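You operate a simulated robot arm through the tools that you are given. There is no shell and no other tool.

Carry out the task below with a simulated robot arm. There is one attempt and no reset: what you move stays moved.

Task
Swap the dryer's pink bottle for a blue one, with the inlet valve closed and the air bled off.
Fine: pink one into the spent tub, the spare blue one stays, lid closed, then the inlet valve open till the gauge is back up. Set down upright: pink bottle, blue bottle. Where these are worked on the way, their far stop is far enough and under half their travel is too little: inlet valve.

Only the result counts: the job must be done as asked and must still hold three seconds after the hand-in. Knocking over, shifting, dropping, spilling or breaking anything else fails it. A push-on lid holds only when it is set on centred and level and pressed home; a screw cap is set on level and turned clockwise until tight.

Robot
A 7-joint arm with a two-finger parallel gripper, fixed in place. Base frame: the origin is on the floor under the middle of its stand, x ahead of it, y to its left, z up; the work surface is at about z = 850. Lengths are in mm, angles in degrees, forces in N, time in s.
It reaches about 1479 mm from its shoulder. Its first joint turns from -166.0 to 166.0 degrees. Payload 4.4 kg.
The tool frame sits at the grasp point between the pads (the TCP): z along the fingers, y along the line on which they close. The tips reach 23 mm beyond it. The gripper opens to 94 mm. The fingers are 38 mm wide and 10 mm thick; the gripper's body (54 by 96 mm) begins 39 mm behind the TCP.
Orientation is that of the tool frame in the base frame, as a unit quaternion [w, x, y, z]. With the fingers straight down and closing along the base's y, the tool's x points along the base's -x, its y along +y and its z along -z.

Tools
- The arm moves only by the tool jog_arm. Its argument "commands" is a list of rows, each a list of 7 numbers: the closure in counts, from 0 (fully open) to 255 (shut), then the shift along the base's x, y, z in m, then the turn, a rotation vector about the base's x, y, z in degrees. In form: [[hand, dx, dy, dz, rx, ry, rz], ...]. A call has 1 to 20 rows; each row shifts and turns the commanded pose from where the row before left it. Each row takes 0.2 s and may step no farther than 50 mm and 8.6 degrees from the row before; otherwise, or with a gripper value out of range, the whole call is refused. Where a pose cannot be reached the arm comes as near as it can. A force on the tool above 90 N (or 10 N above the force at the start of the call, whichever is more), or a blocked arm, ends the call early, and 0.2 s more pass. The fingers move at their own pace (about 72 mm/s each) and stop on an object; they squeeze with about 45 N. The grip force told is the motor's: it shows also when the fingers shut on nothing. Time passes only in rows, and 0.2 s behind the last, so rows that do not move let the fingers close. The reply holds the time, the measured pose of the TCP, the force on the tool along the base axes, the opening and the grip force, in the units named above and with some noise, with the torque about the TCP (base axes, N m) and any sound that the robot's microphone picked up, and new pictures: "pictures" is both (left out), scene, wrist or none.
- Cameras (640 x 400 px; columns grow to the right, rows downward): "scene" is fixed at [50.7, 500.7, 1494]; the picture's right is [-0.53, -0.85, 0.00], its down [-0.27, 0.17, -0.95] and it looks along [0.81, -0.50, -0.32] (base axes); focal length 334 px, centre (320, 200). "wrist" rides on the gripper at [86, 16, -75] in the tool frame; the picture's right is [-0.18, 0.98, 0.00], its down [-0.58, -0.11, -0.81] and it looks along [-0.79, -0.15, 0.59] (tool axes); focal length 243 px, centre (320, 200). There is no depth. A picture from a camera that has moved, and an enlarged one, comes with that camera's place and axes in the base frame and with its lens.
- zoom(camera, box): a new picture of the part [left, top, right, bottom] of that camera's present view, enlarged. It takes no simulated time.
- hand_in(): hands the job in; it is judged then, once.

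Nothing tells you positions but the pictures and the camera data. Unless the task says otherwise, let go and move clear before handing in.

The tools are called after "Emit:" as a command line: name --pt "numbers of a row" for each row, then --argument value for the rest, lists and objects as JSON in quotes. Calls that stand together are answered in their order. jog_arm: Moves the arm, as the interface text tells. Its arguments: {"type":"object","properties":{"commands":{"type":"array","items":{"type":"array","items":{"type":"number"}}},"pictures":{"type":"string","enum":["both","scene","wrist","none"]}},"required":["commands"]} The other tools are called the same way: zoom (camera, box) takes an enlarged picture of a part of a camera's view; hand_in () hands the job in.

At the start:

```text
clock: 0.0
ee_pos: [842.3, -195.7, 1301.2]
orientation: [0.0, 0.0, 1.0, 0.001]
ft_force: [-0.7, -0.4, 0.7]
ft_torque: [0.0, 0.0, 0.02]
opening: 94.0
gripper_force: 0.0
```

scene: 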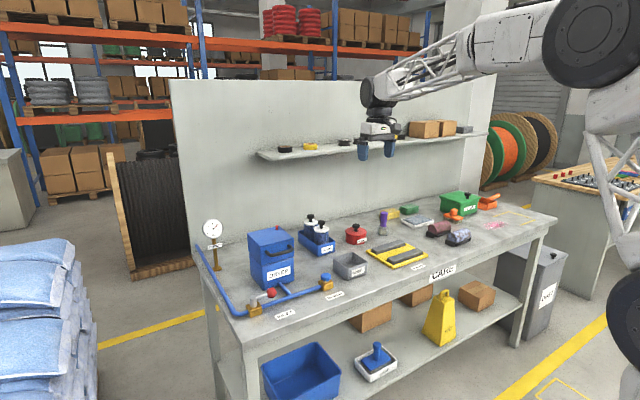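
wrist: 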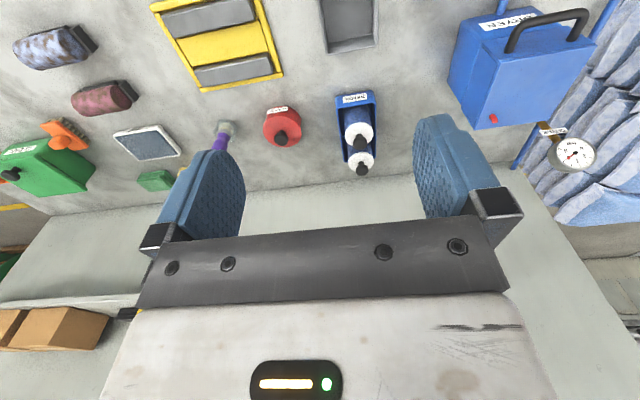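

I see a bench with a blue dryer box (labelled), a gauge, pipes with valves, a blue rack with bottles, a red can, a grey tub and other items. I'll zoom in to read the labels before I move.

Emit:
zoom --camera "scene" --box '[190, 200, 350, 325]'

Emit:
zoom --camera "scene" --box '[290, 180, 450, 300]'

Emit:
zoom --camera "wrist" --box '[420, 0, 640, 180]'

Emit:
zoom --camera "wrist" --box '[240, 0, 440, 200]'

```text
3.20 times, centred on (270, 262) of scene
camera zoom: at [50.7, 500.7, 1494.0], right [-0.53, -0.85, 0.0], down [-0.27, 0.17, -0.95], along [0.81, -0.5, -0.32], focal length 1069 px, centre (480, 0)
```

zoom: 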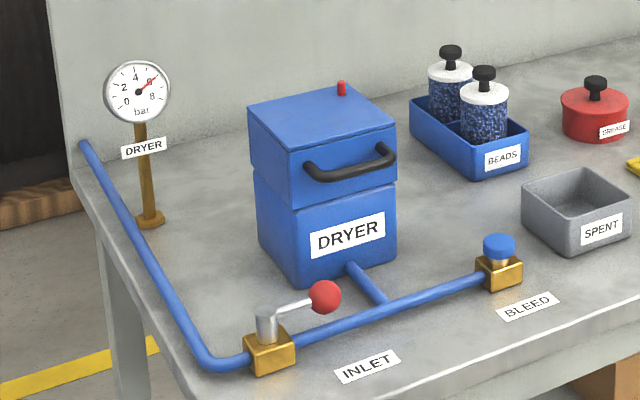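

```text
3.33 times, centred on (370, 240) of scene
camera zoom: at [50.7, 500.7, 1494.0], right [-0.53, -0.85, 0.0], down [-0.27, 0.17, -0.95], along [0.81, -0.5, -0.32], focal length 1114 px, centre (153, 67)
```

zoom: 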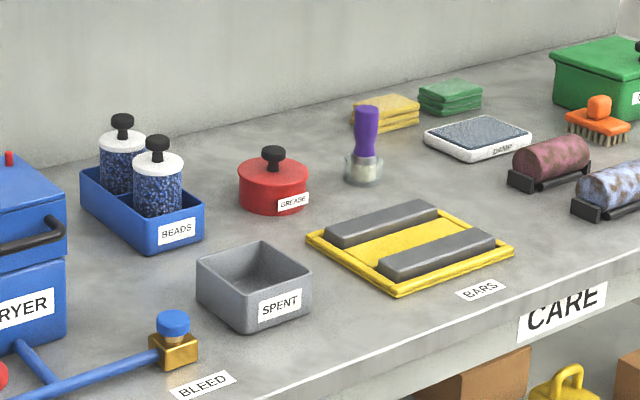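

```text
2.22 times, centred on (530, 90) of wrist
camera zoom: at [754.2, -181.0, 1374.5], right [0.18, 0.98, 0.0], down [0.58, -0.11, 0.81], along [0.79, -0.15, -0.59], focal length 539 px, centre (-147, 444)
```

zoom: 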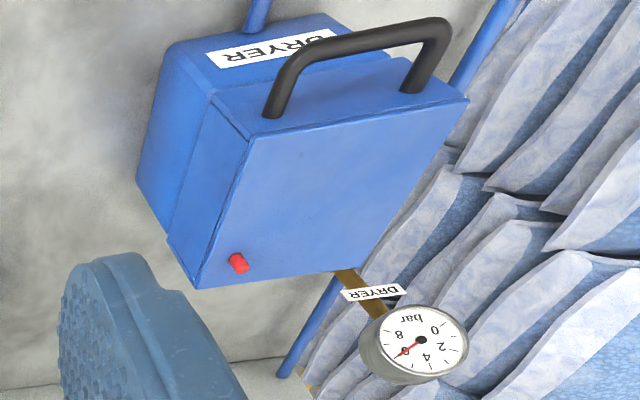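

```text
2.00 times, centred on (340, 100) of wrist
camera zoom: at [754.2, -181.0, 1374.5], right [0.18, 0.98, 0.0], down [0.58, -0.11, 0.81], along [0.79, -0.15, -0.59], focal length 485 px, centre (280, 400)
```

zoom: 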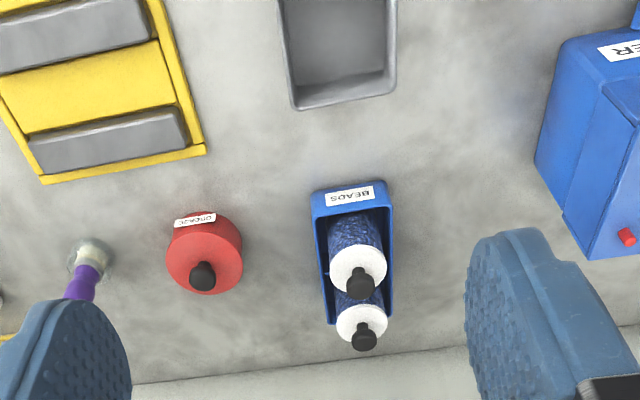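

The layout is fairly clear. The INLET valve has a red ball lever on the pipe at about (865, 220). The BLEED knob is at about (860, -28), and the DRYER box spans about x 965–1070, y 45–150. SPENT is the grey tub and BEADS is the blue rack with two blue bottles. I'll bring the wrist camera over the dryer for a closer look.

Emit:
jog_arm --pt "0 -0.03 0.04 0 0 0 0" --pt "0 -0.03 0.04 0 0 0 0" --pt "0 -0.03 0.04 0 0 0 0" --pt "0 -0.03 0.04 0 0 0 0" --pt "0 -0.03 0.04 0 0 0 0" --pt "0 0 0.04 -0.025 0 0 0" --pt "0 0 0.03 -0.03 0 0 0" --pt "0 0 0 -0.03 0 0 0"

```text
clock: 1.8
ee_pos: [691.0, 72.7, 1215.9]
orientation: [0.0, 0.0, 1.0, -0.001]
ft_force: [0.6, -0.2, 0.0]
ft_torque: [0.01, 0.02, 0.01]
opening: 94.0
gripper_force: 0.0
camera wrist: at [603.5, 88.6, 1289.4], right [0.18, 0.98, 0.0], down [0.58, -0.11, 0.81], along [0.79, -0.15, -0.59], focal length 243 px, centre (320, 200)
```

scene: 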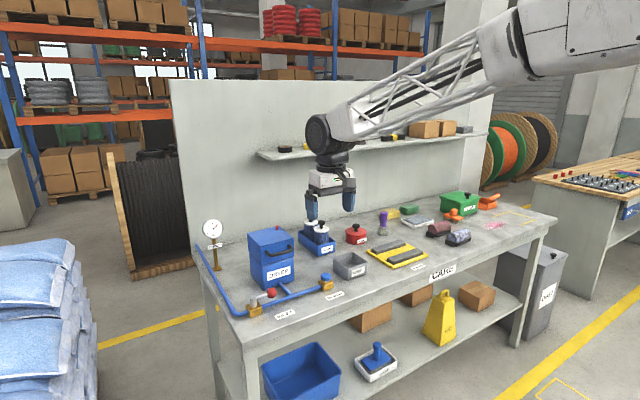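
wrist: 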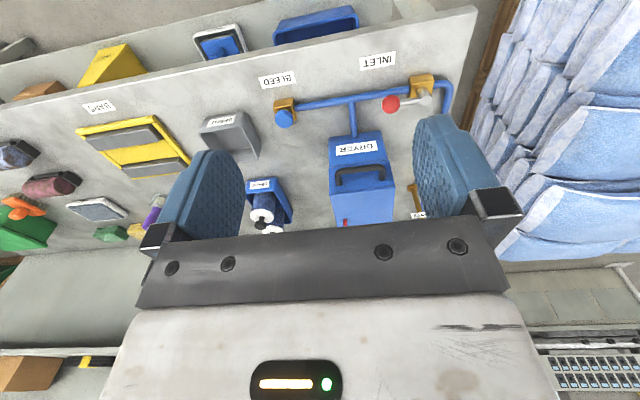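

The whole dryer setup is now in the wrist view. I'll zoom in on it to triangulate positions.

Emit:
zoom --camera "wrist" --box '[320, 60, 480, 160]'

Emit:
zoom --camera "wrist" --box '[190, 70, 350, 170]'

Emit:
zoom --camera "wrist" --box '[190, 140, 350, 240]'

Emit:
zoom --camera "wrist" --box '[300, 130, 460, 230]'

Emit:
zoom --camera "scene" --box '[230, 260, 350, 335]'

```text
4.00 times, centred on (400, 110) of wrist
camera zoom: at [603.5, 88.6, 1289.4], right [0.18, 0.98, 0.0], down [0.58, -0.11, 0.81], along [0.79, -0.15, -0.59], focal length 970 px, centre (0, 560)
```

zoom: 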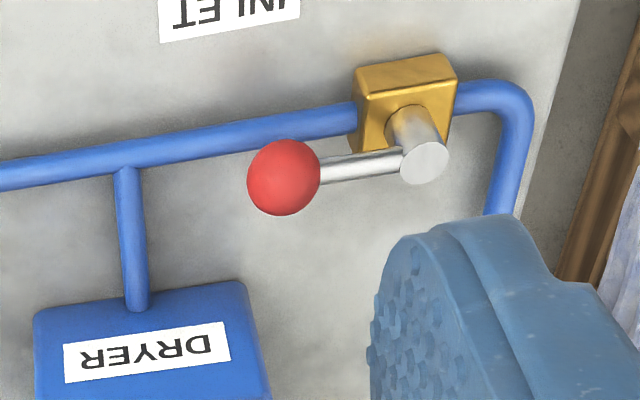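

```text
4.00 times, centred on (270, 120) of wrist
camera zoom: at [603.5, 88.6, 1289.4], right [0.18, 0.98, 0.0], down [0.58, -0.11, 0.81], along [0.79, -0.15, -0.59], focal length 970 px, centre (520, 520)
```

zoom: 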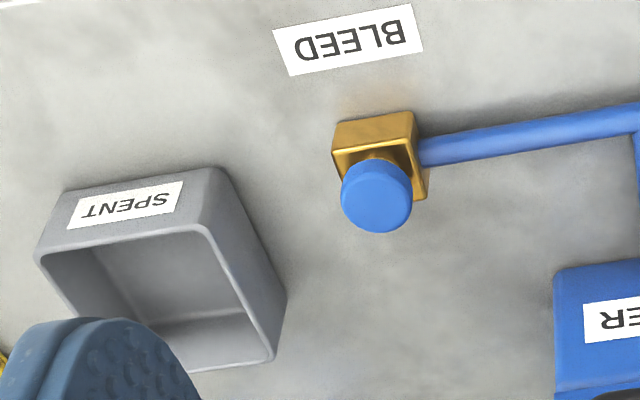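

```text
4.00 times, centred on (270, 190) of wrist
camera zoom: at [603.5, 88.6, 1289.4], right [0.18, 0.98, 0.0], down [0.58, -0.11, 0.81], along [0.79, -0.15, -0.59], focal length 970 px, centre (520, 240)
```

zoom: 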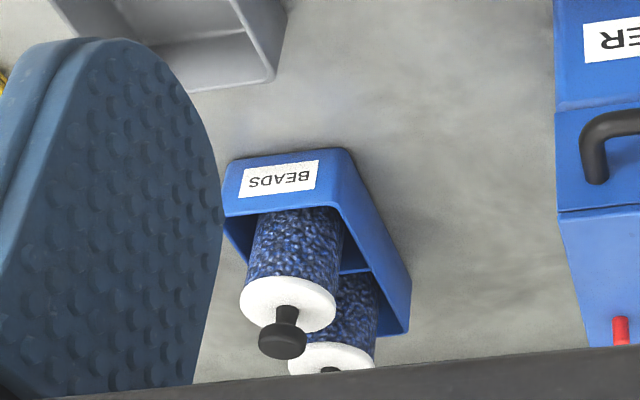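

```text
4.00 times, centred on (380, 180) of wrist
camera zoom: at [603.5, 88.6, 1289.4], right [0.18, 0.98, 0.0], down [0.58, -0.11, 0.81], along [0.79, -0.15, -0.59], focal length 970 px, centre (80, 280)
```

zoom: 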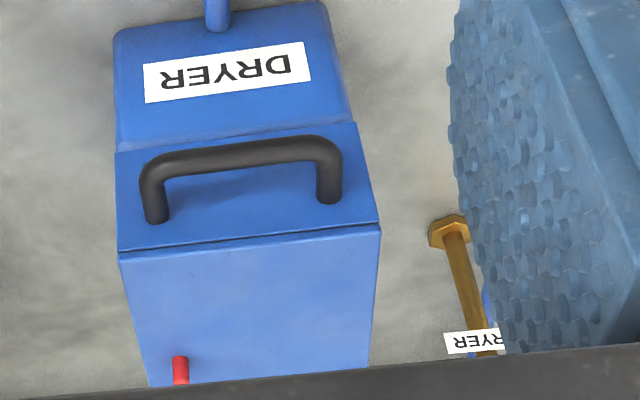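

```text
5.33 times, centred on (290, 298) of scene
camera zoom: at [50.7, 500.7, 1494.0], right [-0.53, -0.85, 0.0], down [-0.27, 0.17, -0.95], along [0.81, -0.5, -0.32], focal length 1782 px, centre (480, -320)
```

zoom: 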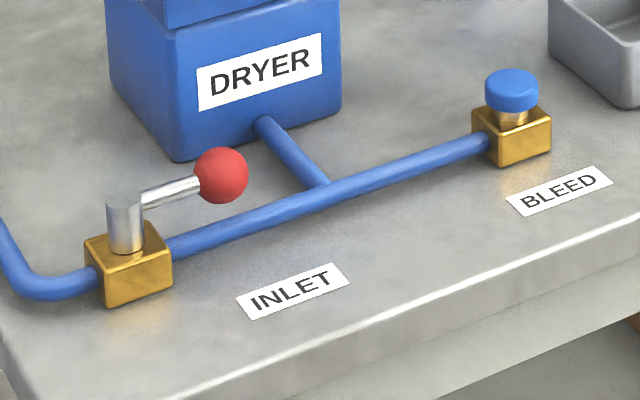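

The ball on the inlet lever is at about (865, 166, 905) and its stem axis at about (865, 223), so the lever lies along the pipe and the valve is open at 6 bar. I'll turn the gripper 90° and come in above the ball with the fingers partly closed, ready to swing the lever.

Emit:
jog_arm --pt "106 0.0158 0.0085 -0.015 0 0 8.2" --pt "106 0.0158 0.0085 -0.015 0 0 8.2" --pt "106 0.0158 0.0085 -0.015 0 0 8.2" --pt "106 0.0158 0.0085 -0.015 0 0 8.2" --pt "106 0.0158 0.0085 -0.015 0 0 8.2" --pt "106 0.0158 0.0085 -0.015 0 0 8.2" --pt "106 0.0158 0.0085 -0.015 0 0 8.2" --pt "106 0.0158 0.0085 -0.015 0 0 8.2" --pt "106 0.0158 0.0085 -0.015 0 0 8.2" --pt "106 0.0158 0.0085 -0.015 0 0 8.2" --pt "106 0.0155 0.008 -0.015 0 0 8.0" --pt "106 0 0 0 0 0 0"

```text
clock: 4.4
ee_pos: [865.5, 165.1, 1050.0]
orientation: [0.0, 0.707, -0.707, 0.0]
ft_force: [0.5, 0.0, 0.0]
ft_torque: [-0.01, 0.02, -0.02]
opening: 54.9
gripper_force: 0.1
camera wrist: at [848.3, 78.8, 1123.9], right [-0.98, 0.18, 0.0], down [0.11, 0.58, 0.81], along [0.15, 0.79, -0.59], focal length 243 px, centre (320, 200)
```

scene: 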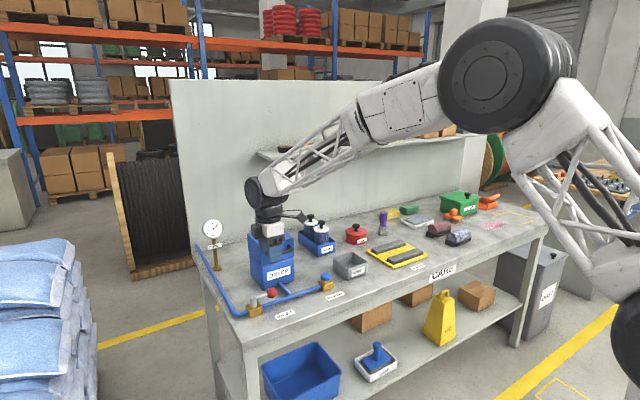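
wrist: 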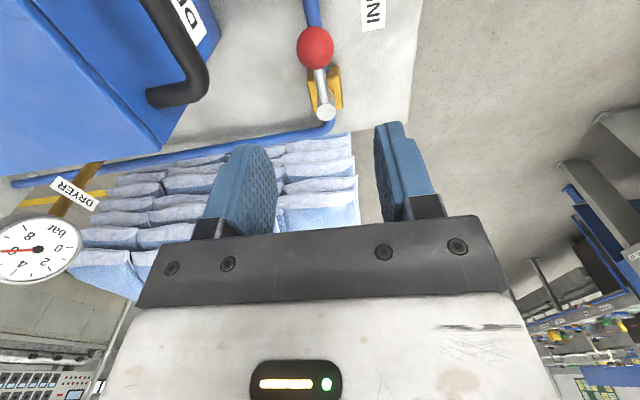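

The ball sits right under the gripper, at about (867, 164). I'll descend straddling it, then close gently.

Emit:
jog_arm --pt "106 0.001 0 -0.03 0 0 0" --pt "106 0 0 -0.03 0 0 0" --pt "106 0 0 -0.03 0 0 0" --pt "106 0 0 -0.03 0 0 0" --pt "106 0 0 -0.022 0 0 0" --pt "106 0 0 0 0 0 0"

Emit:
zoom --camera "scene" --box '[190, 230, 350, 330]'

```text
clock: 5.8
ee_pos: [866.5, 166.1, 908.3]
orientation: [0.0, -0.707, 0.707, 0.0]
ft_force: [-0.4, -0.8, 0.9]
ft_torque: [-0.01, 0.01, -0.01]
opening: 54.8
gripper_force: 0.0
camera wrist: at [849.3, 79.1, 982.2], right [-0.98, 0.18, 0.0], down [0.11, 0.58, 0.81], along [0.15, 0.79, -0.59], focal length 243 px, centre (320, 200)
```

scene: 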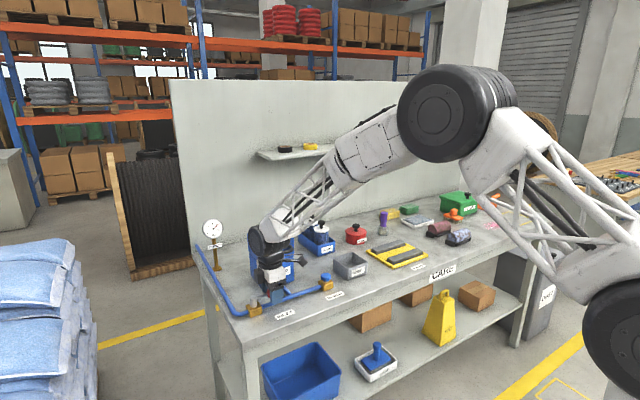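
wrist: 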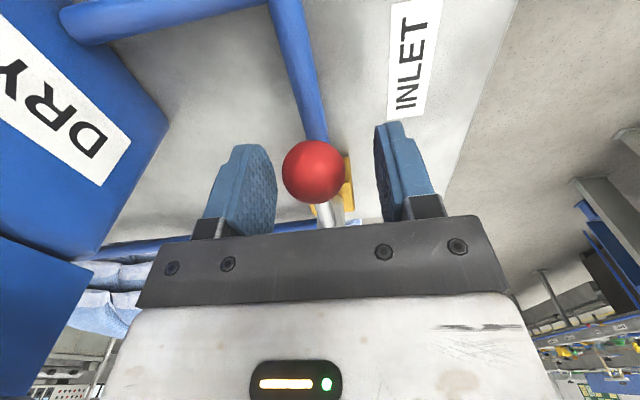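

```text
4.00 times, centred on (270, 280) of scene
camera zoom: at [50.7, 500.7, 1494.0], right [-0.53, -0.85, 0.0], down [-0.27, 0.17, -0.95], along [0.81, -0.5, -0.32], focal length 1336 px, centre (520, -120)
```

zoom: 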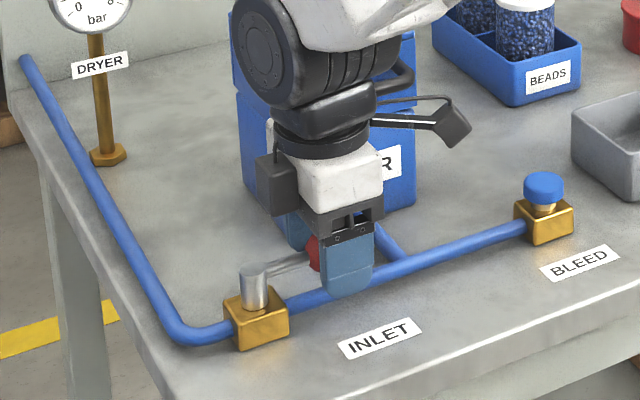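

The fingers straddle the ball cleanly. I'll close on it and try the first part of a clockwise swing toward the robot, watching the forces.

Emit:
jog_arm --pt "106 0 -0.003 0 0 0 0" --pt "185 0 0 0 0 0 0" --pt "185 0 0 0 0 0 0" --pt "185 -0.00854 0.00061 0 0 0 -8.18" --pt "185 -0.00836 0.00182 0 0 0 -8.18" --pt "185 0 0 0 0 0 0"

```text
clock: 7.2
ee_pos: [849.4, 166.6, 908.0]
orientation: [0.0, -0.598, 0.801, 0.0]
ft_force: [1.9, 22.4, -3.9]
ft_torque: [0.15, -0.1, 0.32]
opening: 31.3
gripper_force: 44.7
camera wrist: at [808.3, 87.5, 982.1], right [-0.89, 0.45, 0.0], down [0.27, 0.53, 0.81], along [0.37, 0.72, -0.59], focal length 243 px, centre (320, 200)
```

scene: 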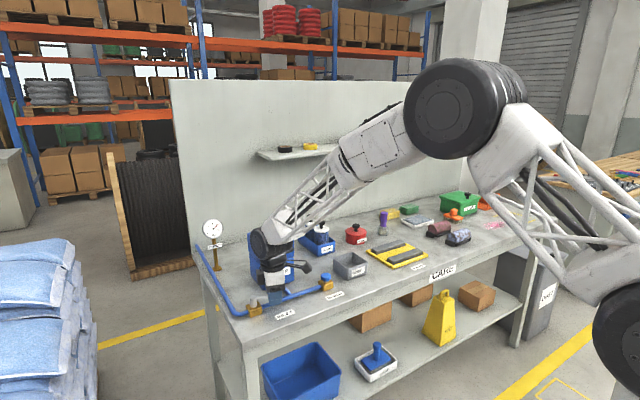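
wrist: 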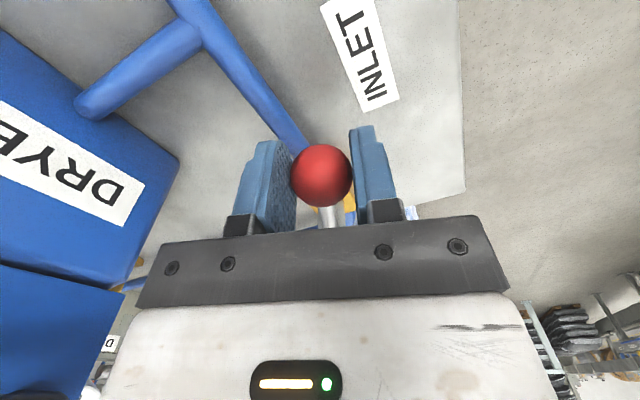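

The lever follows, with only a small inward radial force. I'll correct slightly and continue the arc.

Emit:
jog_arm --pt "185 -0.0076 0.0042 0 0 0 -8.18" --pt "185 -0.0071 0.0044 0 0 0 -8.18" --pt "185 -0.00685 0.0051 0 0 0 -8.18" --pt "185 0 0 0 0 0 0" --pictures "none"

```text
clock: 8.2
ee_pos: [827.5, 178.7, 908.6]
orientation: [0.0, -0.415, 0.91, 0.0]
ft_force: [7.8, 11.1, -14.8]
ft_torque: [-0.03, 0.12, 0.1]
opening: 31.3
gripper_force: 45.1
```

Emit:
jog_arm --pt "185 -0.0057 0.0063 -0.0005 0 0 -8.18" --pt "185 -0.0049 0.0069 -0.0005 0 0 -8.18" --pt "185 -0.0039 0.0075 0 0 0 -8.18" --pt "185 0 0 0 0 0 0" --pictures "none"

```text
clock: 9.2
ee_pos: [813.3, 199.6, 908.1]
orientation: [0.0, -0.211, 0.977, 0.0]
ft_force: [-17.8, -4.6, 6.5]
ft_torque: [-0.09, 0.24, 0.17]
opening: 31.5
gripper_force: 45.4
```

Emit:
jog_arm --pt "185 -0.004 0.008 0 0 0 -8.18" --pt "185 -0.002 0.0084 0 0 0 -8.18" --pt "185 -0.0006 0.0085 0 0 0 -8.18" --pt "185 0 0 0 0 0 0"

Emit:
zoom --camera "scene" --box '[190, 210, 350, 330]'

```text
clock: 10.2
ee_pos: [808.2, 224.9, 907.4]
orientation: [0.001, 0.001, 1.0, 0.0]
ft_force: [17.0, 6.6, -1.7]
ft_torque: [0.0, -0.26, 0.37]
opening: 31.5
gripper_force: 45.5
camera wrist: at [719.8, 240.7, 982.0], right [0.18, 0.98, 0.0], down [0.58, -0.11, 0.81], along [0.79, -0.15, -0.59], focal length 243 px, centre (320, 200)
```

scene: 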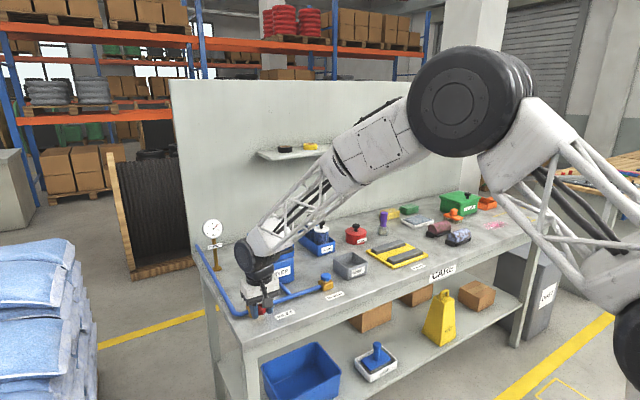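
wrist: 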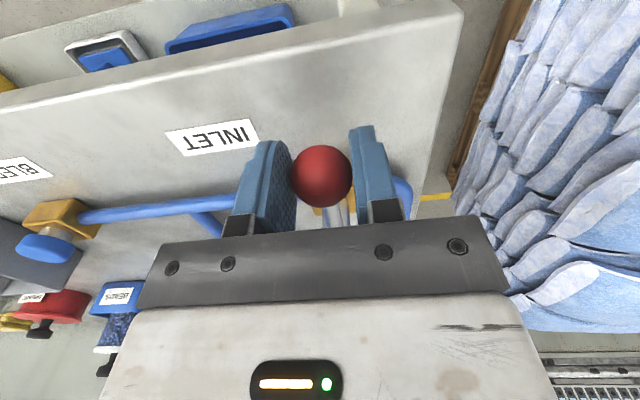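

```text
3.33 times, centred on (270, 270) of scene
camera zoom: at [50.7, 500.7, 1494.0], right [-0.53, -0.85, 0.0], down [-0.27, 0.17, -0.95], along [0.81, -0.5, -0.32], focal length 1114 px, centre (487, -33)
```

zoom: 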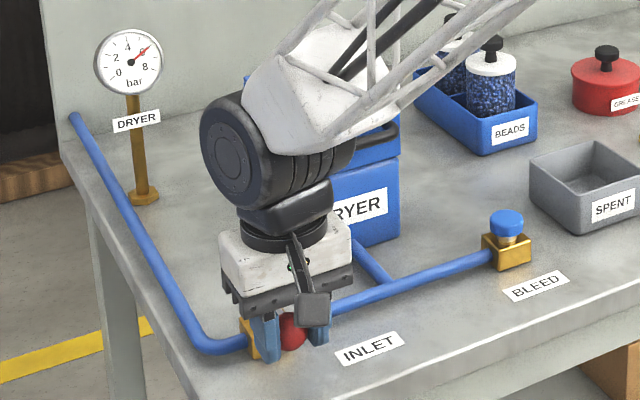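

The lever now points toward the robot, a 90° turn. I'll nudge a bit further to see whether this is the stop.

Emit:
jog_arm --pt "185 -0.001 0.004 0 0 0 -3" --pt "185 0 0.003 0 0 0 -3" --pt "185 0 0 0 0 0 0" --pictures "none"

```text
clock: 11.0
ee_pos: [806.4, 226.5, 908.1]
orientation: [0.0, 0.054, 0.999, -0.001]
ft_force: [6.7, -45.1, 3.0]
ft_torque: [-0.38, 0.2, -0.46]
opening: 31.6
gripper_force: 44.7
stopped in row 3: the force on the tool passed its limit at 93 N (the readings are from after the stop); the commanded pose is now the measured one
```

The lever hit its closed stop, so the inlet is shut. I'll release it, lift clear and move over to the bleed knob.

Emit:
jog_arm --pt "106 0 0 0 0 0 0" --pt "106 0 0 0 0 0 3" --pt "106 0 0 0.03 0 0 3" --pt "106 0 0 0.045 0 0 0" --pt "106 0 0 0.045 0 0 0" --pt "255 0 -0.04 0.0 0 0 0" --pt "255 0 -0.04 0 0 0 0" --pt "255 0.01 -0.04 0 0 0 0" --pt "255 0.01 -0.04 0 0 0 0" --pt "255 0.01 -0.04 0 0 0 0" --pt "255 0.01 -0.03 0 0 0 0" --pt "255 0.01 -0.022 0 0 0 0" --pt "255 0 0 0 0 0 0"

Emit:
zoom --camera "scene" --box '[190, 210, 350, 330]'

```text
clock: 13.8
ee_pos: [857.5, -23.5, 1028.5]
orientation: [0.0, 0.001, 1.0, -0.001]
ft_force: [1.2, 0.0, -0.4]
ft_torque: [0.02, -0.02, -0.04]
opening: 0.0
gripper_force: 42.4
camera wrist: at [769.2, -7.4, 1102.4], right [0.19, 0.98, 0.0], down [0.58, -0.11, 0.81], along [0.79, -0.15, -0.59], focal length 243 px, centre (320, 200)
```

scene: 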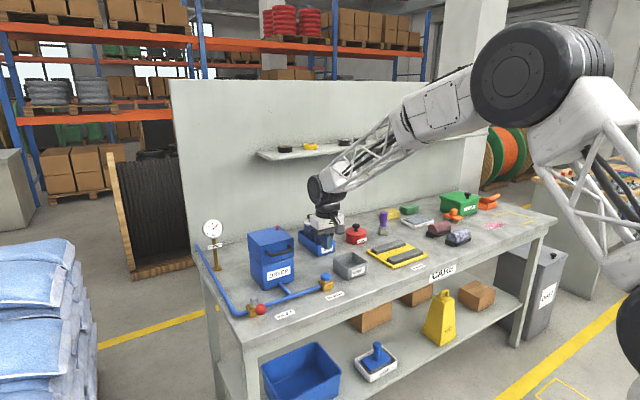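
wrist: 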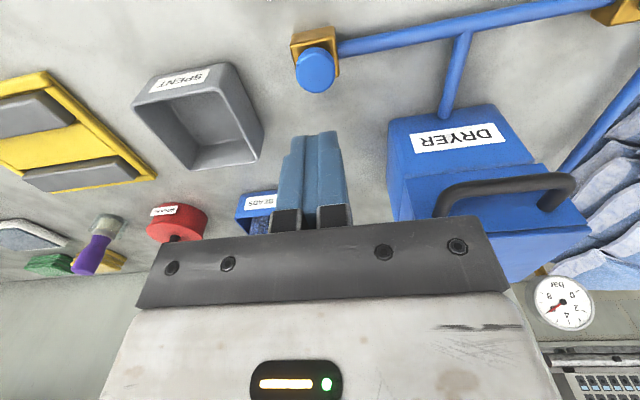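

```text
3.33 times, centred on (270, 270) of scene
camera zoom: at [50.7, 500.7, 1494.0], right [-0.53, -0.85, 0.0], down [-0.27, 0.17, -0.95], along [0.81, -0.5, -0.32], focal length 1114 px, centre (487, -33)
```

zoom: 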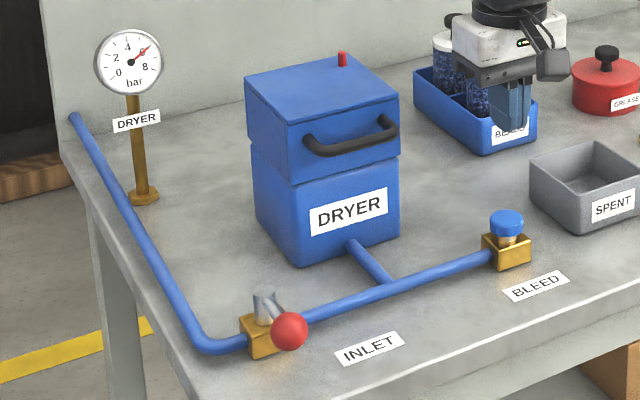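

The lever stays closed and the gauge still reads about 6. I'll zoom in on the bleed knob to see how it works.

Emit:
zoom --camera "wrist" --box '[270, 10, 366, 70]'

Emit:
zoom --camera "scene" --box '[305, 260, 353, 300]'

Emit:
zoom --camera "wrist" --box '[520, 270, 616, 330]'

Emit:
zoom --camera "wrist" --box '[120, 50, 280, 170]'

```text
6.67 times, centred on (318, 40) of wrist
camera zoom: at [769.2, -7.4, 1102.4], right [0.19, 0.98, 0.0], down [0.58, -0.11, 0.81], along [0.79, -0.15, -0.59], focal length 1618 px, centre (333, 1267)
```

zoom: 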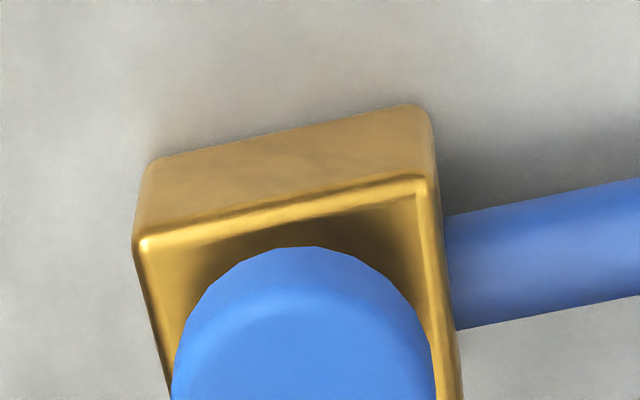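

```text
10.00 times, centred on (329, 280) of scene
camera zoom: at [50.7, 500.7, 1494.0], right [-0.53, -0.85, 0.0], down [-0.27, 0.17, -0.95], along [0.81, -0.5, -0.32], focal length 3341 px, centre (230, -600)
```

zoom: 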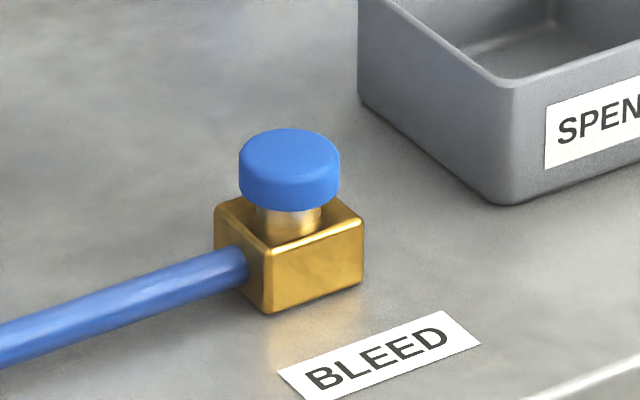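

```text
6.67 times, centred on (568, 300) of wrist
camera zoom: at [769.2, -7.4, 1102.4], right [0.19, 0.98, 0.0], down [0.58, -0.11, 0.81], along [0.79, -0.15, -0.59], focal length 1618 px, centre (-1333, -467)
```

zoom: 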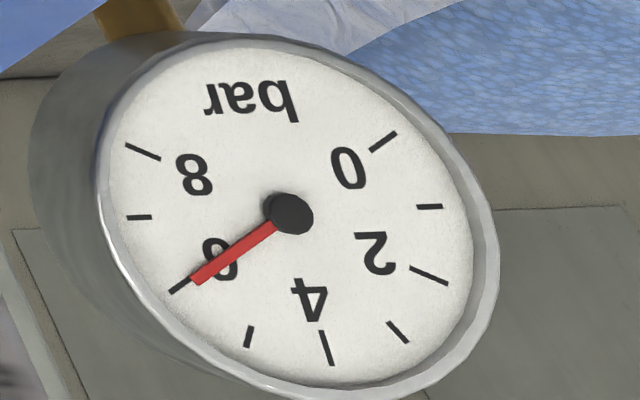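

```text
3.33 times, centred on (200, 110) of wrist
camera zoom: at [769.2, -7.4, 1102.4], right [0.19, 0.98, 0.0], down [0.58, -0.11, 0.81], along [0.79, -0.15, -0.59], focal length 809 px, centre (720, 500)
```

zoom: 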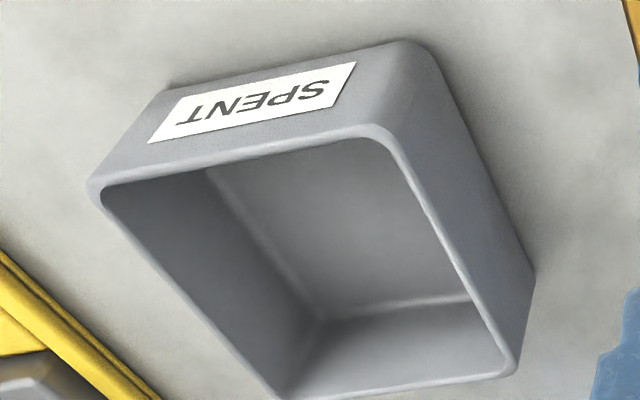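

The bleed looks like a plain mushroom push-button on a plunger stem at about (860, -28), with its top near z = 908. I'll come down over it with the fingers shut and press gently, checking force, sound and gauge.

Emit:
jog_arm --pt "255 0.0025 -0.0045 -0.03 0 0 0" --pt "255 0 0 -0.03 0 0 0" --pt "255 0 0 -0.03 0 0 0" --pt "255 0 0 -0.003 0 0 0" --pt "255 0 0 -0.003 0 0 0" --pt "255 0 0 0 0 0 0"

Emit:
zoom --camera "scene" --box '[190, 210, 350, 330]'

```text
clock: 15.2
ee_pos: [858.8, -26.9, 932.2]
orientation: [0.0, 0.001, 1.0, 0.0]
ft_force: [0.0, 0.6, 0.0]
ft_torque: [-0.02, 0.01, -0.01]
opening: 0.0
gripper_force: 42.1
camera wrist: at [771.3, -11.4, 1006.2], right [0.19, 0.98, 0.0], down [0.58, -0.11, 0.81], along [0.79, -0.15, -0.59], focal length 243 px, centre (320, 200)
```

scene: 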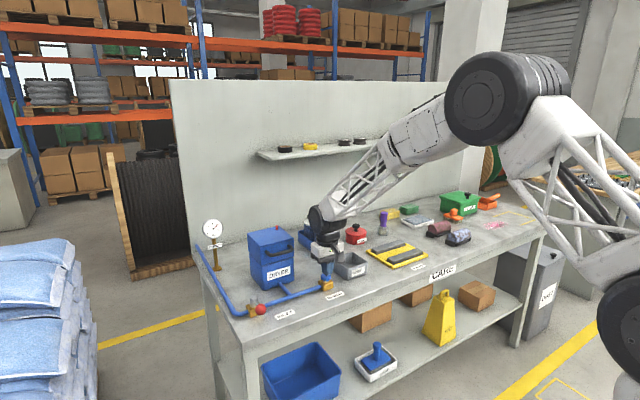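
wrist: 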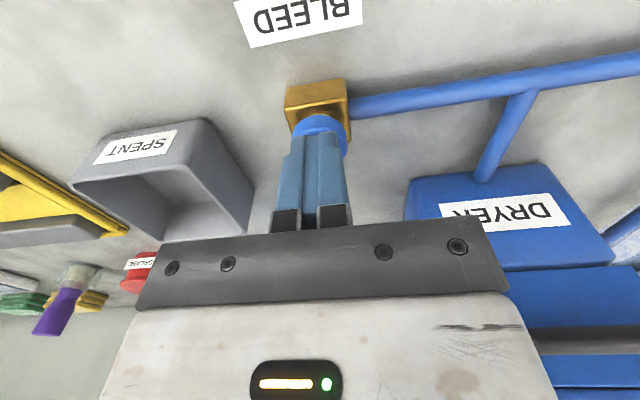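

```text
3.33 times, centred on (270, 270) of scene
camera zoom: at [50.7, 500.7, 1494.0], right [-0.53, -0.85, 0.0], down [-0.27, 0.17, -0.95], along [0.81, -0.5, -0.32], focal length 1114 px, centre (487, -33)
```

zoom: 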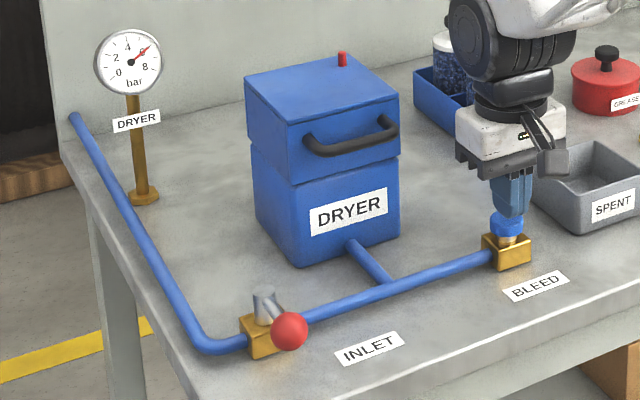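

Emit:
jog_arm --pt "255 0 0 -0.003 0 0 0" --pt "255 0 0 -0.003 0 0 0" --pt "255 0 0 0 0 0 0" --pictures "none"

```text
clock: 16.0
ee_pos: [860.3, -28.9, 926.3]
orientation: [0.0, 0.001, 1.0, -0.001]
ft_force: [0.2, 0.5, 0.0]
ft_torque: [0.01, 0.0, 0.01]
opening: 0.0
gripper_force: 42.2
```

Emit:
jog_arm --pt "255 0 0 -0.003 0 0 0" --pt "255 0 0 -0.003 0 0 0" --pt "255 0 0 0 0 0 0" --pictures "wrist"

Emit:
zoom --camera "scene" --box '[300, 250, 364, 300]'

```text
clock: 16.8
ee_pos: [859.1, -26.8, 919.7]
orientation: [0.0, 0.001, 1.0, -0.002]
ft_force: [-0.1, -0.5, 1.7]
ft_torque: [-0.04, 0.0, 0.0]
opening: 0.0
gripper_force: 42.2
camera wrist: at [771.3, -11.2, 994.1], right [0.19, 0.98, 0.0], down [0.58, -0.11, 0.81], along [0.79, -0.15, -0.59], focal length 243 px, centre (320, 200)
```

wrist: 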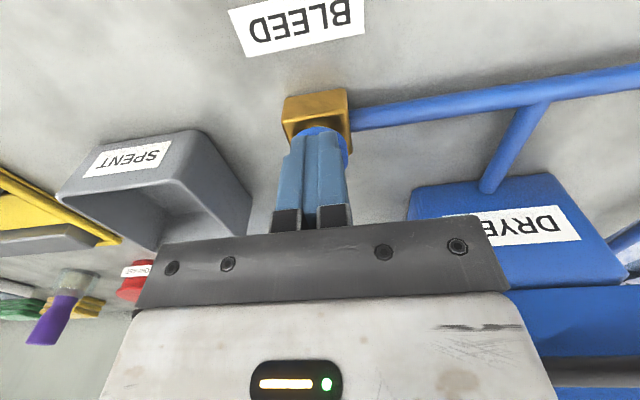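

```text
8.00 times, centred on (332, 275) of scene
camera zoom: at [50.7, 500.7, 1494.0], right [-0.53, -0.85, 0.0], down [-0.27, 0.17, -0.95], along [0.81, -0.5, -0.32], focal length 2673 px, centre (224, -400)
```

zoom: 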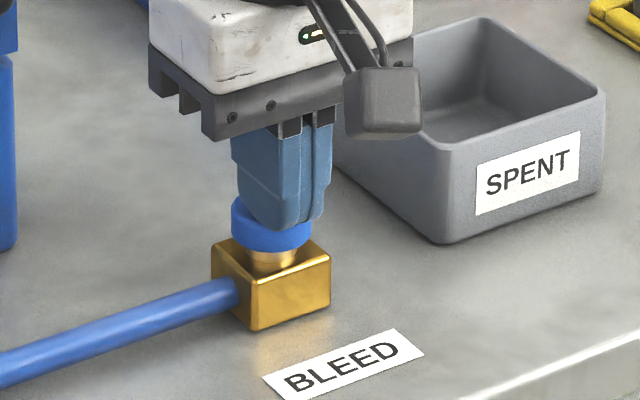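

Emit:
jog_arm --pt "255 0 0 -0.002 0 0 0" --pt "255 0 0 -0.002 0 0 0" --pt "255 0 0 0 0 0 0" --pictures "none"

Emit:
zoom --camera "scene" --box '[300, 250, 364, 300]'

Emit:
zoom --camera "scene" --box '[195, 210, 235, 240]'

```text
clock: 17.6
ee_pos: [859.5, -27.2, 914.9]
orientation: [0.0, 0.001, 1.0, -0.001]
ft_force: [0.6, 1.4, 3.0]
ft_torque: [0.01, 0.02, -0.01]
opening: 0.0
gripper_force: 42.4
heard: click
```

```text
8.00 times, centred on (332, 275) of scene
camera zoom: at [50.7, 500.7, 1494.0], right [-0.53, -0.85, 0.0], down [-0.27, 0.17, -0.95], along [0.81, -0.5, -0.32], focal length 2673 px, centre (224, -400)
```

zoom: 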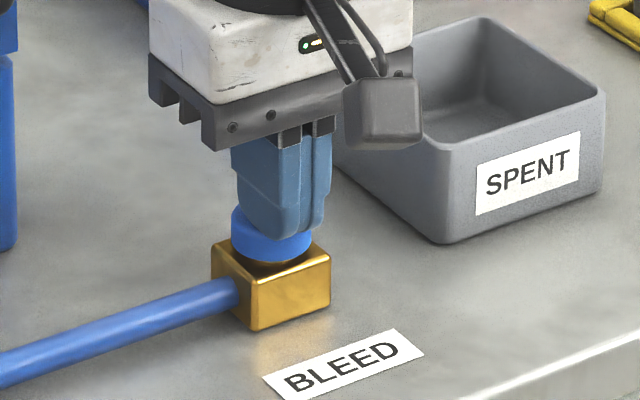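

```text
13.33 times, centred on (215, 225) of scene
camera zoom: at [50.7, 500.7, 1494.0], right [-0.53, -0.85, 0.0], down [-0.27, 0.17, -0.95], along [0.81, -0.5, -0.32], focal length 4455 px, centre (1720, -133)
```

zoom: 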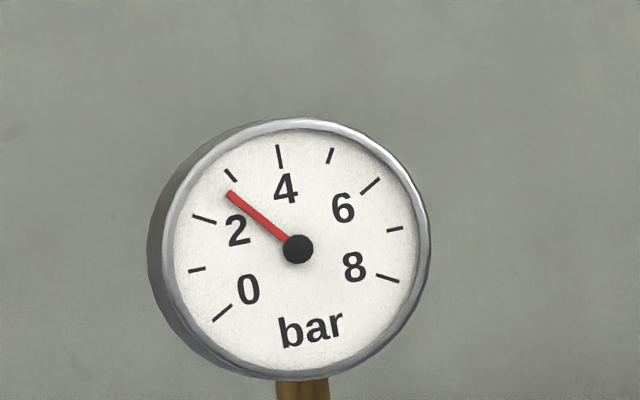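

It clicked and the gauge is falling, now just under 3 bar. I'll hold the button down.

Emit:
jog_arm --pt "255 0 0 0 0 0 0" --pt "255 0 0 0 0 0 0" --pt "255 0 0 0 0 0 0" --pt "255 0 0 0 0 0 0" --pt "255 0 0 0 0 0 0" --pictures "none"

Emit:
zoom --camera "scene" --box '[195, 210, 235, 240]'

Emit:
zoom --camera "scene" --box '[190, 210, 350, 330]'

```text
clock: 18.8
ee_pos: [857.6, -27.0, 915.4]
orientation: [0.0, 0.001, 1.0, -0.001]
ft_force: [0.6, 1.2, 3.7]
ft_torque: [0.02, -0.02, 0.0]
opening: 0.0
gripper_force: 42.4
```

```text
13.33 times, centred on (215, 225) of scene
camera zoom: at [50.7, 500.7, 1494.0], right [-0.53, -0.85, 0.0], down [-0.27, 0.17, -0.95], along [0.81, -0.5, -0.32], focal length 4455 px, centre (1720, -133)
```

zoom: 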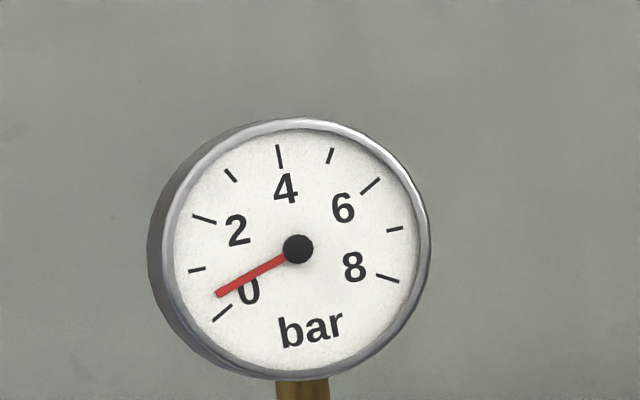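

```text
3.33 times, centred on (270, 270) of scene
camera zoom: at [50.7, 500.7, 1494.0], right [-0.53, -0.85, 0.0], down [-0.27, 0.17, -0.95], along [0.81, -0.5, -0.32], focal length 1114 px, centre (487, -33)
```

zoom: 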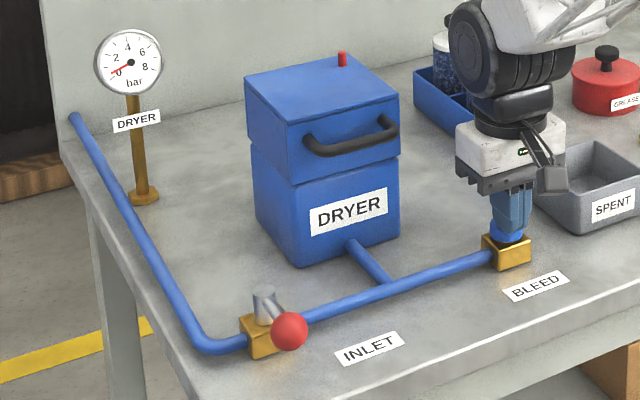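

The gauge is nearly at zero. I'll hold until it has fully bled.

Emit:
jog_arm --pt "255 0 0 0 0 0 0" --pt "255 0 0 0 0 0 0" --pt "255 0 0 0 0 0 0" --pt "255 0 0 0 0 0 0" --pt "255 0 0 0 0 0 0" --pt "255 0 0 0 0 0 0" --pt "255 0 0 0 0 0 0" --pt "255 0 0 0 0 0 0" --pt "255 0 0 0 0 0 0" --pt "255 0 0 0 0 0 0" --pt "255 0 0 0 0 0 0" --pt "255 0 0 0 0 0 0" --pt "255 0 0 0 0 0 0" --pt "255 0 0 0 0 0 0" --pt "255 0 0 0 0 0 0" --pictures "none"

Emit:
zoom --camera "scene" --box '[195, 210, 235, 240]'

Emit:
zoom --camera "scene" --box '[240, 210, 310, 260]'

```text
clock: 22.0
ee_pos: [859.4, -27.3, 915.5]
orientation: [-0.001, 0.0, 1.0, -0.001]
ft_force: [-0.5, -1.0, 2.7]
ft_torque: [-0.01, -0.02, 0.0]
opening: 0.1
gripper_force: 42.1
```

```text
13.33 times, centred on (215, 225) of scene
camera zoom: at [50.7, 500.7, 1494.0], right [-0.53, -0.85, 0.0], down [-0.27, 0.17, -0.95], along [0.81, -0.5, -0.32], focal length 4455 px, centre (1720, -133)
```

zoom: 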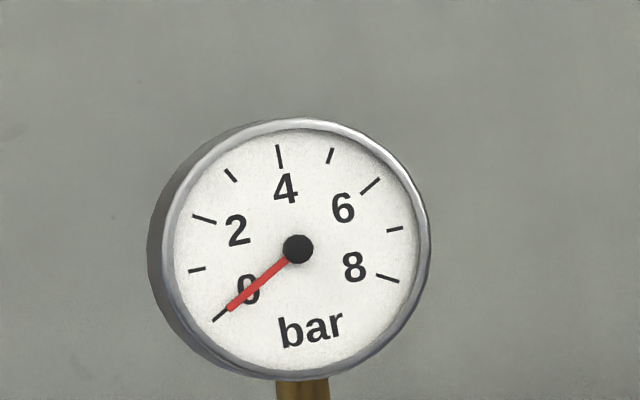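

```text
8.00 times, centred on (275, 235) of scene
camera zoom: at [50.7, 500.7, 1494.0], right [-0.53, -0.85, 0.0], down [-0.27, 0.17, -0.95], along [0.81, -0.5, -0.32], focal length 2673 px, centre (680, -80)
```

zoom: 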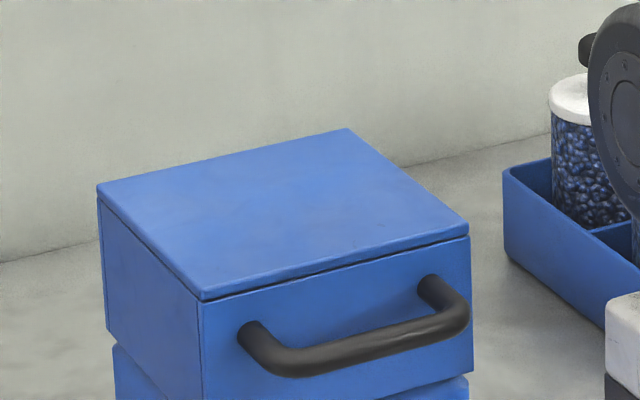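

The gauge is at 0 and the red pressure pin on the dryer lid has dropped. I'll lift off the button, check that it springs back, and look at the dryer handle from the front.

Emit:
jog_arm --pt "255 0 0 0.01 0 0 0" --pt "255 0 0 0.03 0 0 0" --pt "255 0 0 0.04 0 0 0" --pt "255 -0.04 0.01 0.03 0 0 0" --pt "255 -0.045 0.015 0.01 0 0 0" --pt "255 -0.045 0.015 0 0 0 0" --pt "255 -0.045 0.015 0 0 0 0" --pt "255 -0.045 0.015 0 0 0 0" --pt "255 0 0 0 0 0 0"

Emit:
zoom --camera "scene" --box '[190, 210, 350, 330]'

Emit:
zoom --camera "scene" --box '[305, 260, 353, 300]'

```text
refused: row 4 steps farther than a row can; nothing moved
```

```text
3.33 times, centred on (270, 270) of scene
camera zoom: at [50.7, 500.7, 1494.0], right [-0.53, -0.85, 0.0], down [-0.27, 0.17, -0.95], along [0.81, -0.5, -0.32], focal length 1114 px, centre (487, -33)
```

zoom: 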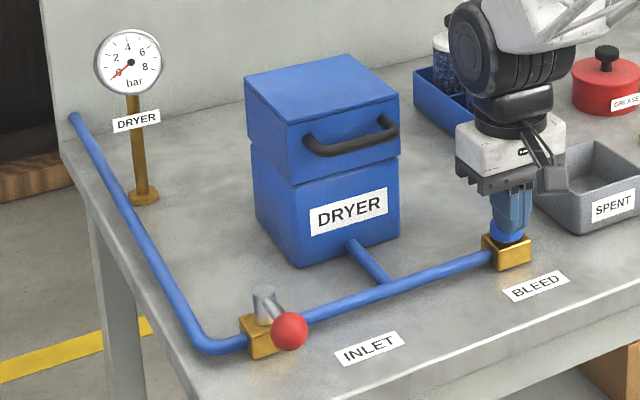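

```text
10.00 times, centred on (329, 280) of scene
camera zoom: at [50.7, 500.7, 1494.0], right [-0.53, -0.85, 0.0], down [-0.27, 0.17, -0.95], along [0.81, -0.5, -0.32], focal length 3341 px, centre (230, -600)
```

zoom: 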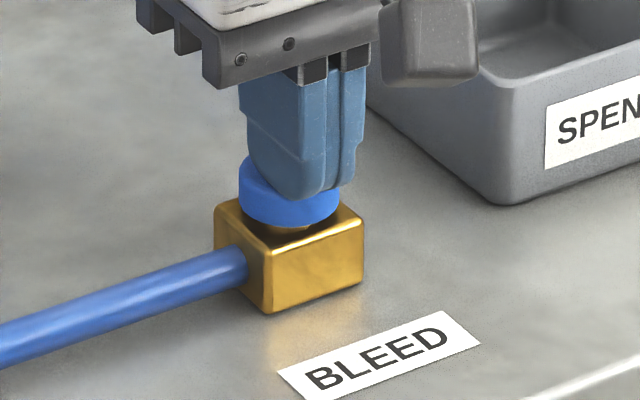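

One row was too long, so nothing moved. The gauge still reads 0 with the button held, and I'm reissuing the lift with shorter steps.

Emit:
jog_arm --pt "255 0 0 0.01 0 0 0" --pt "255 0 0 0.03 0 0 0" --pt "255 0 0 0.04 0 0 0" --pt "255 -0.03 0.01 0.03 0 0 0" --pt "255 -0.04 0.02 0.01 0 0 0" --pt "255 -0.04 0.02 0 0 0 0" --pt "255 -0.04 0.02 0 0 0 0" --pt "255 -0.04 0.02 0 0 0 0" --pt "255 0 0 0 0 0 0"

Emit:
zoom --camera "scene" --box '[190, 210, 350, 330]'

Emit:
zoom --camera "scene" --box '[305, 260, 353, 300]'

```text
clock: 24.0
ee_pos: [668.9, 61.0, 1034.7]
orientation: [-0.001, 0.001, 1.0, -0.001]
ft_force: [0.0, -0.6, -1.2]
ft_torque: [0.06, -0.02, 0.0]
opening: 0.1
gripper_force: 42.6
camera wrist: at [580.1, 78.6, 1109.0], right [0.19, 0.98, 0.0], down [0.58, -0.11, 0.81], along [0.79, -0.15, -0.59], focal length 243 px, centre (320, 200)
```

scene: 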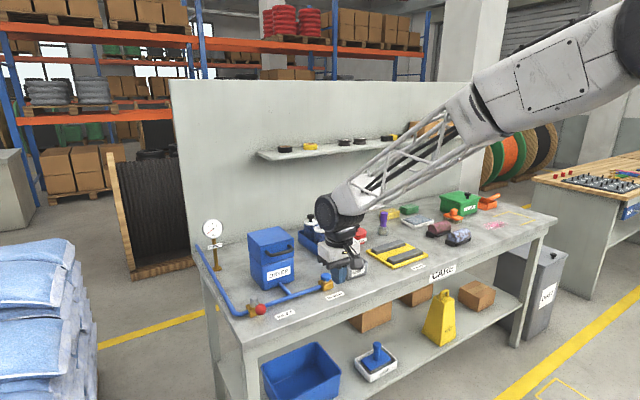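
wrist: 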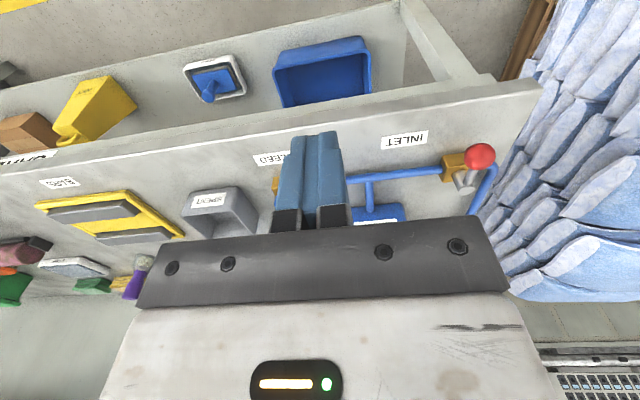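

```text
3.33 times, centred on (270, 270) of scene
camera zoom: at [50.7, 500.7, 1494.0], right [-0.53, -0.85, 0.0], down [-0.27, 0.17, -0.95], along [0.81, -0.5, -0.32], focal length 1114 px, centre (487, -33)
```

zoom: 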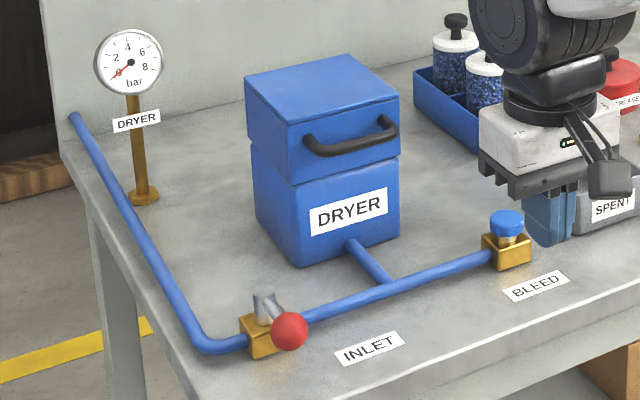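

```text
10.00 times, centred on (329, 280) of scene
camera zoom: at [50.7, 500.7, 1494.0], right [-0.53, -0.85, 0.0], down [-0.27, 0.17, -0.95], along [0.81, -0.5, -0.32], focal length 3341 px, centre (230, -600)
```

zoom: 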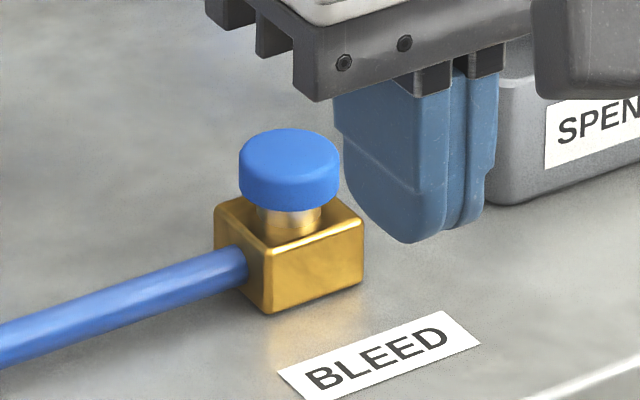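

The button sprang back, the gauge stays at 0 and the inlet lever is closed. Next is the dryer lid handle, a bar along y at about (938, 101, 985). I'll yaw the gripper 90° and then pitch it to point forward, so the fingers can close above and below the bar.

Emit:
jog_arm --pt "120 0.009 0.0036 0 0 0 8.18" --pt "120 0.009 0.0036 0 0 0 8.18" --pt "120 0.009 0.0036 0 0 0 8.18" --pt "120 0.009 0.0036 0 0 0 8.18" --pt "120 0.009 0.0036 0 0 0 8.18" --pt "120 0.009 0.0036 0 0 0 8.18" --pt "120 0.009 0.0036 0 0 0 8.18" --pt "120 0.009 0.0036 0 0 0 8.18" --pt "120 0.009 0.0036 0 0 0 8.18" --pt "120 0.009 0.0036 0 0 0 8.18" --pt "120 0.009 0.0036 0 0 0 8.2" --pt "120 0 0 0 0 -8 0" --pt "120 0 0 0 0 -8 0" --pt "120 0 0 0 0 -8 0" --pt "120 0 0 0 0 -8 0"

```text
clock: 27.2
ee_pos: [767.4, 103.1, 1035.8]
orientation: [0.197, -0.679, 0.68, -0.195]
ft_force: [-0.1, 0.2, 0.2]
ft_torque: [0.0, 0.0, -0.01]
opening: 49.5
gripper_force: 0.1
camera wrist: at [713.5, 15.5, 1090.0], right [-0.83, 0.19, -0.52], down [-0.34, 0.58, 0.74], along [0.44, 0.79, -0.42], focal length 243 px, centre (320, 200)
```

scene: 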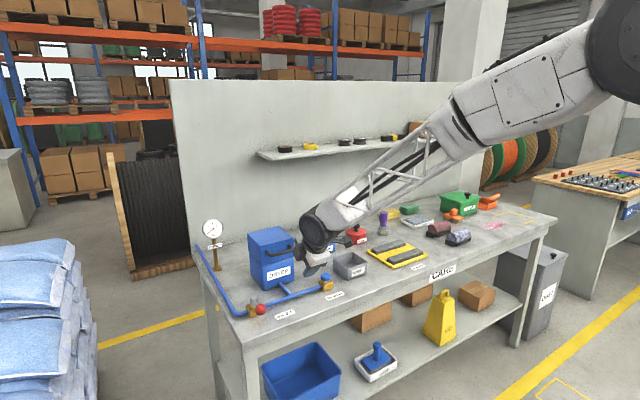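
wrist: 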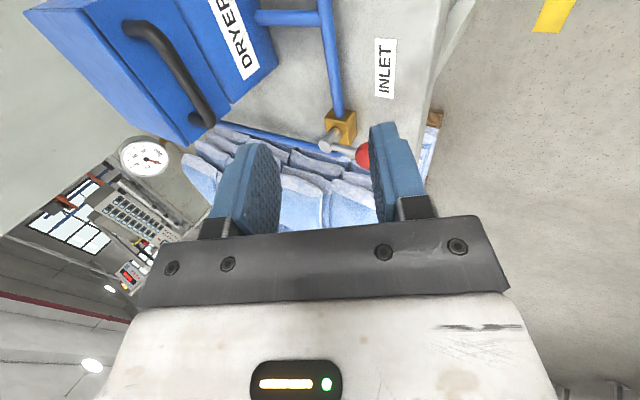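

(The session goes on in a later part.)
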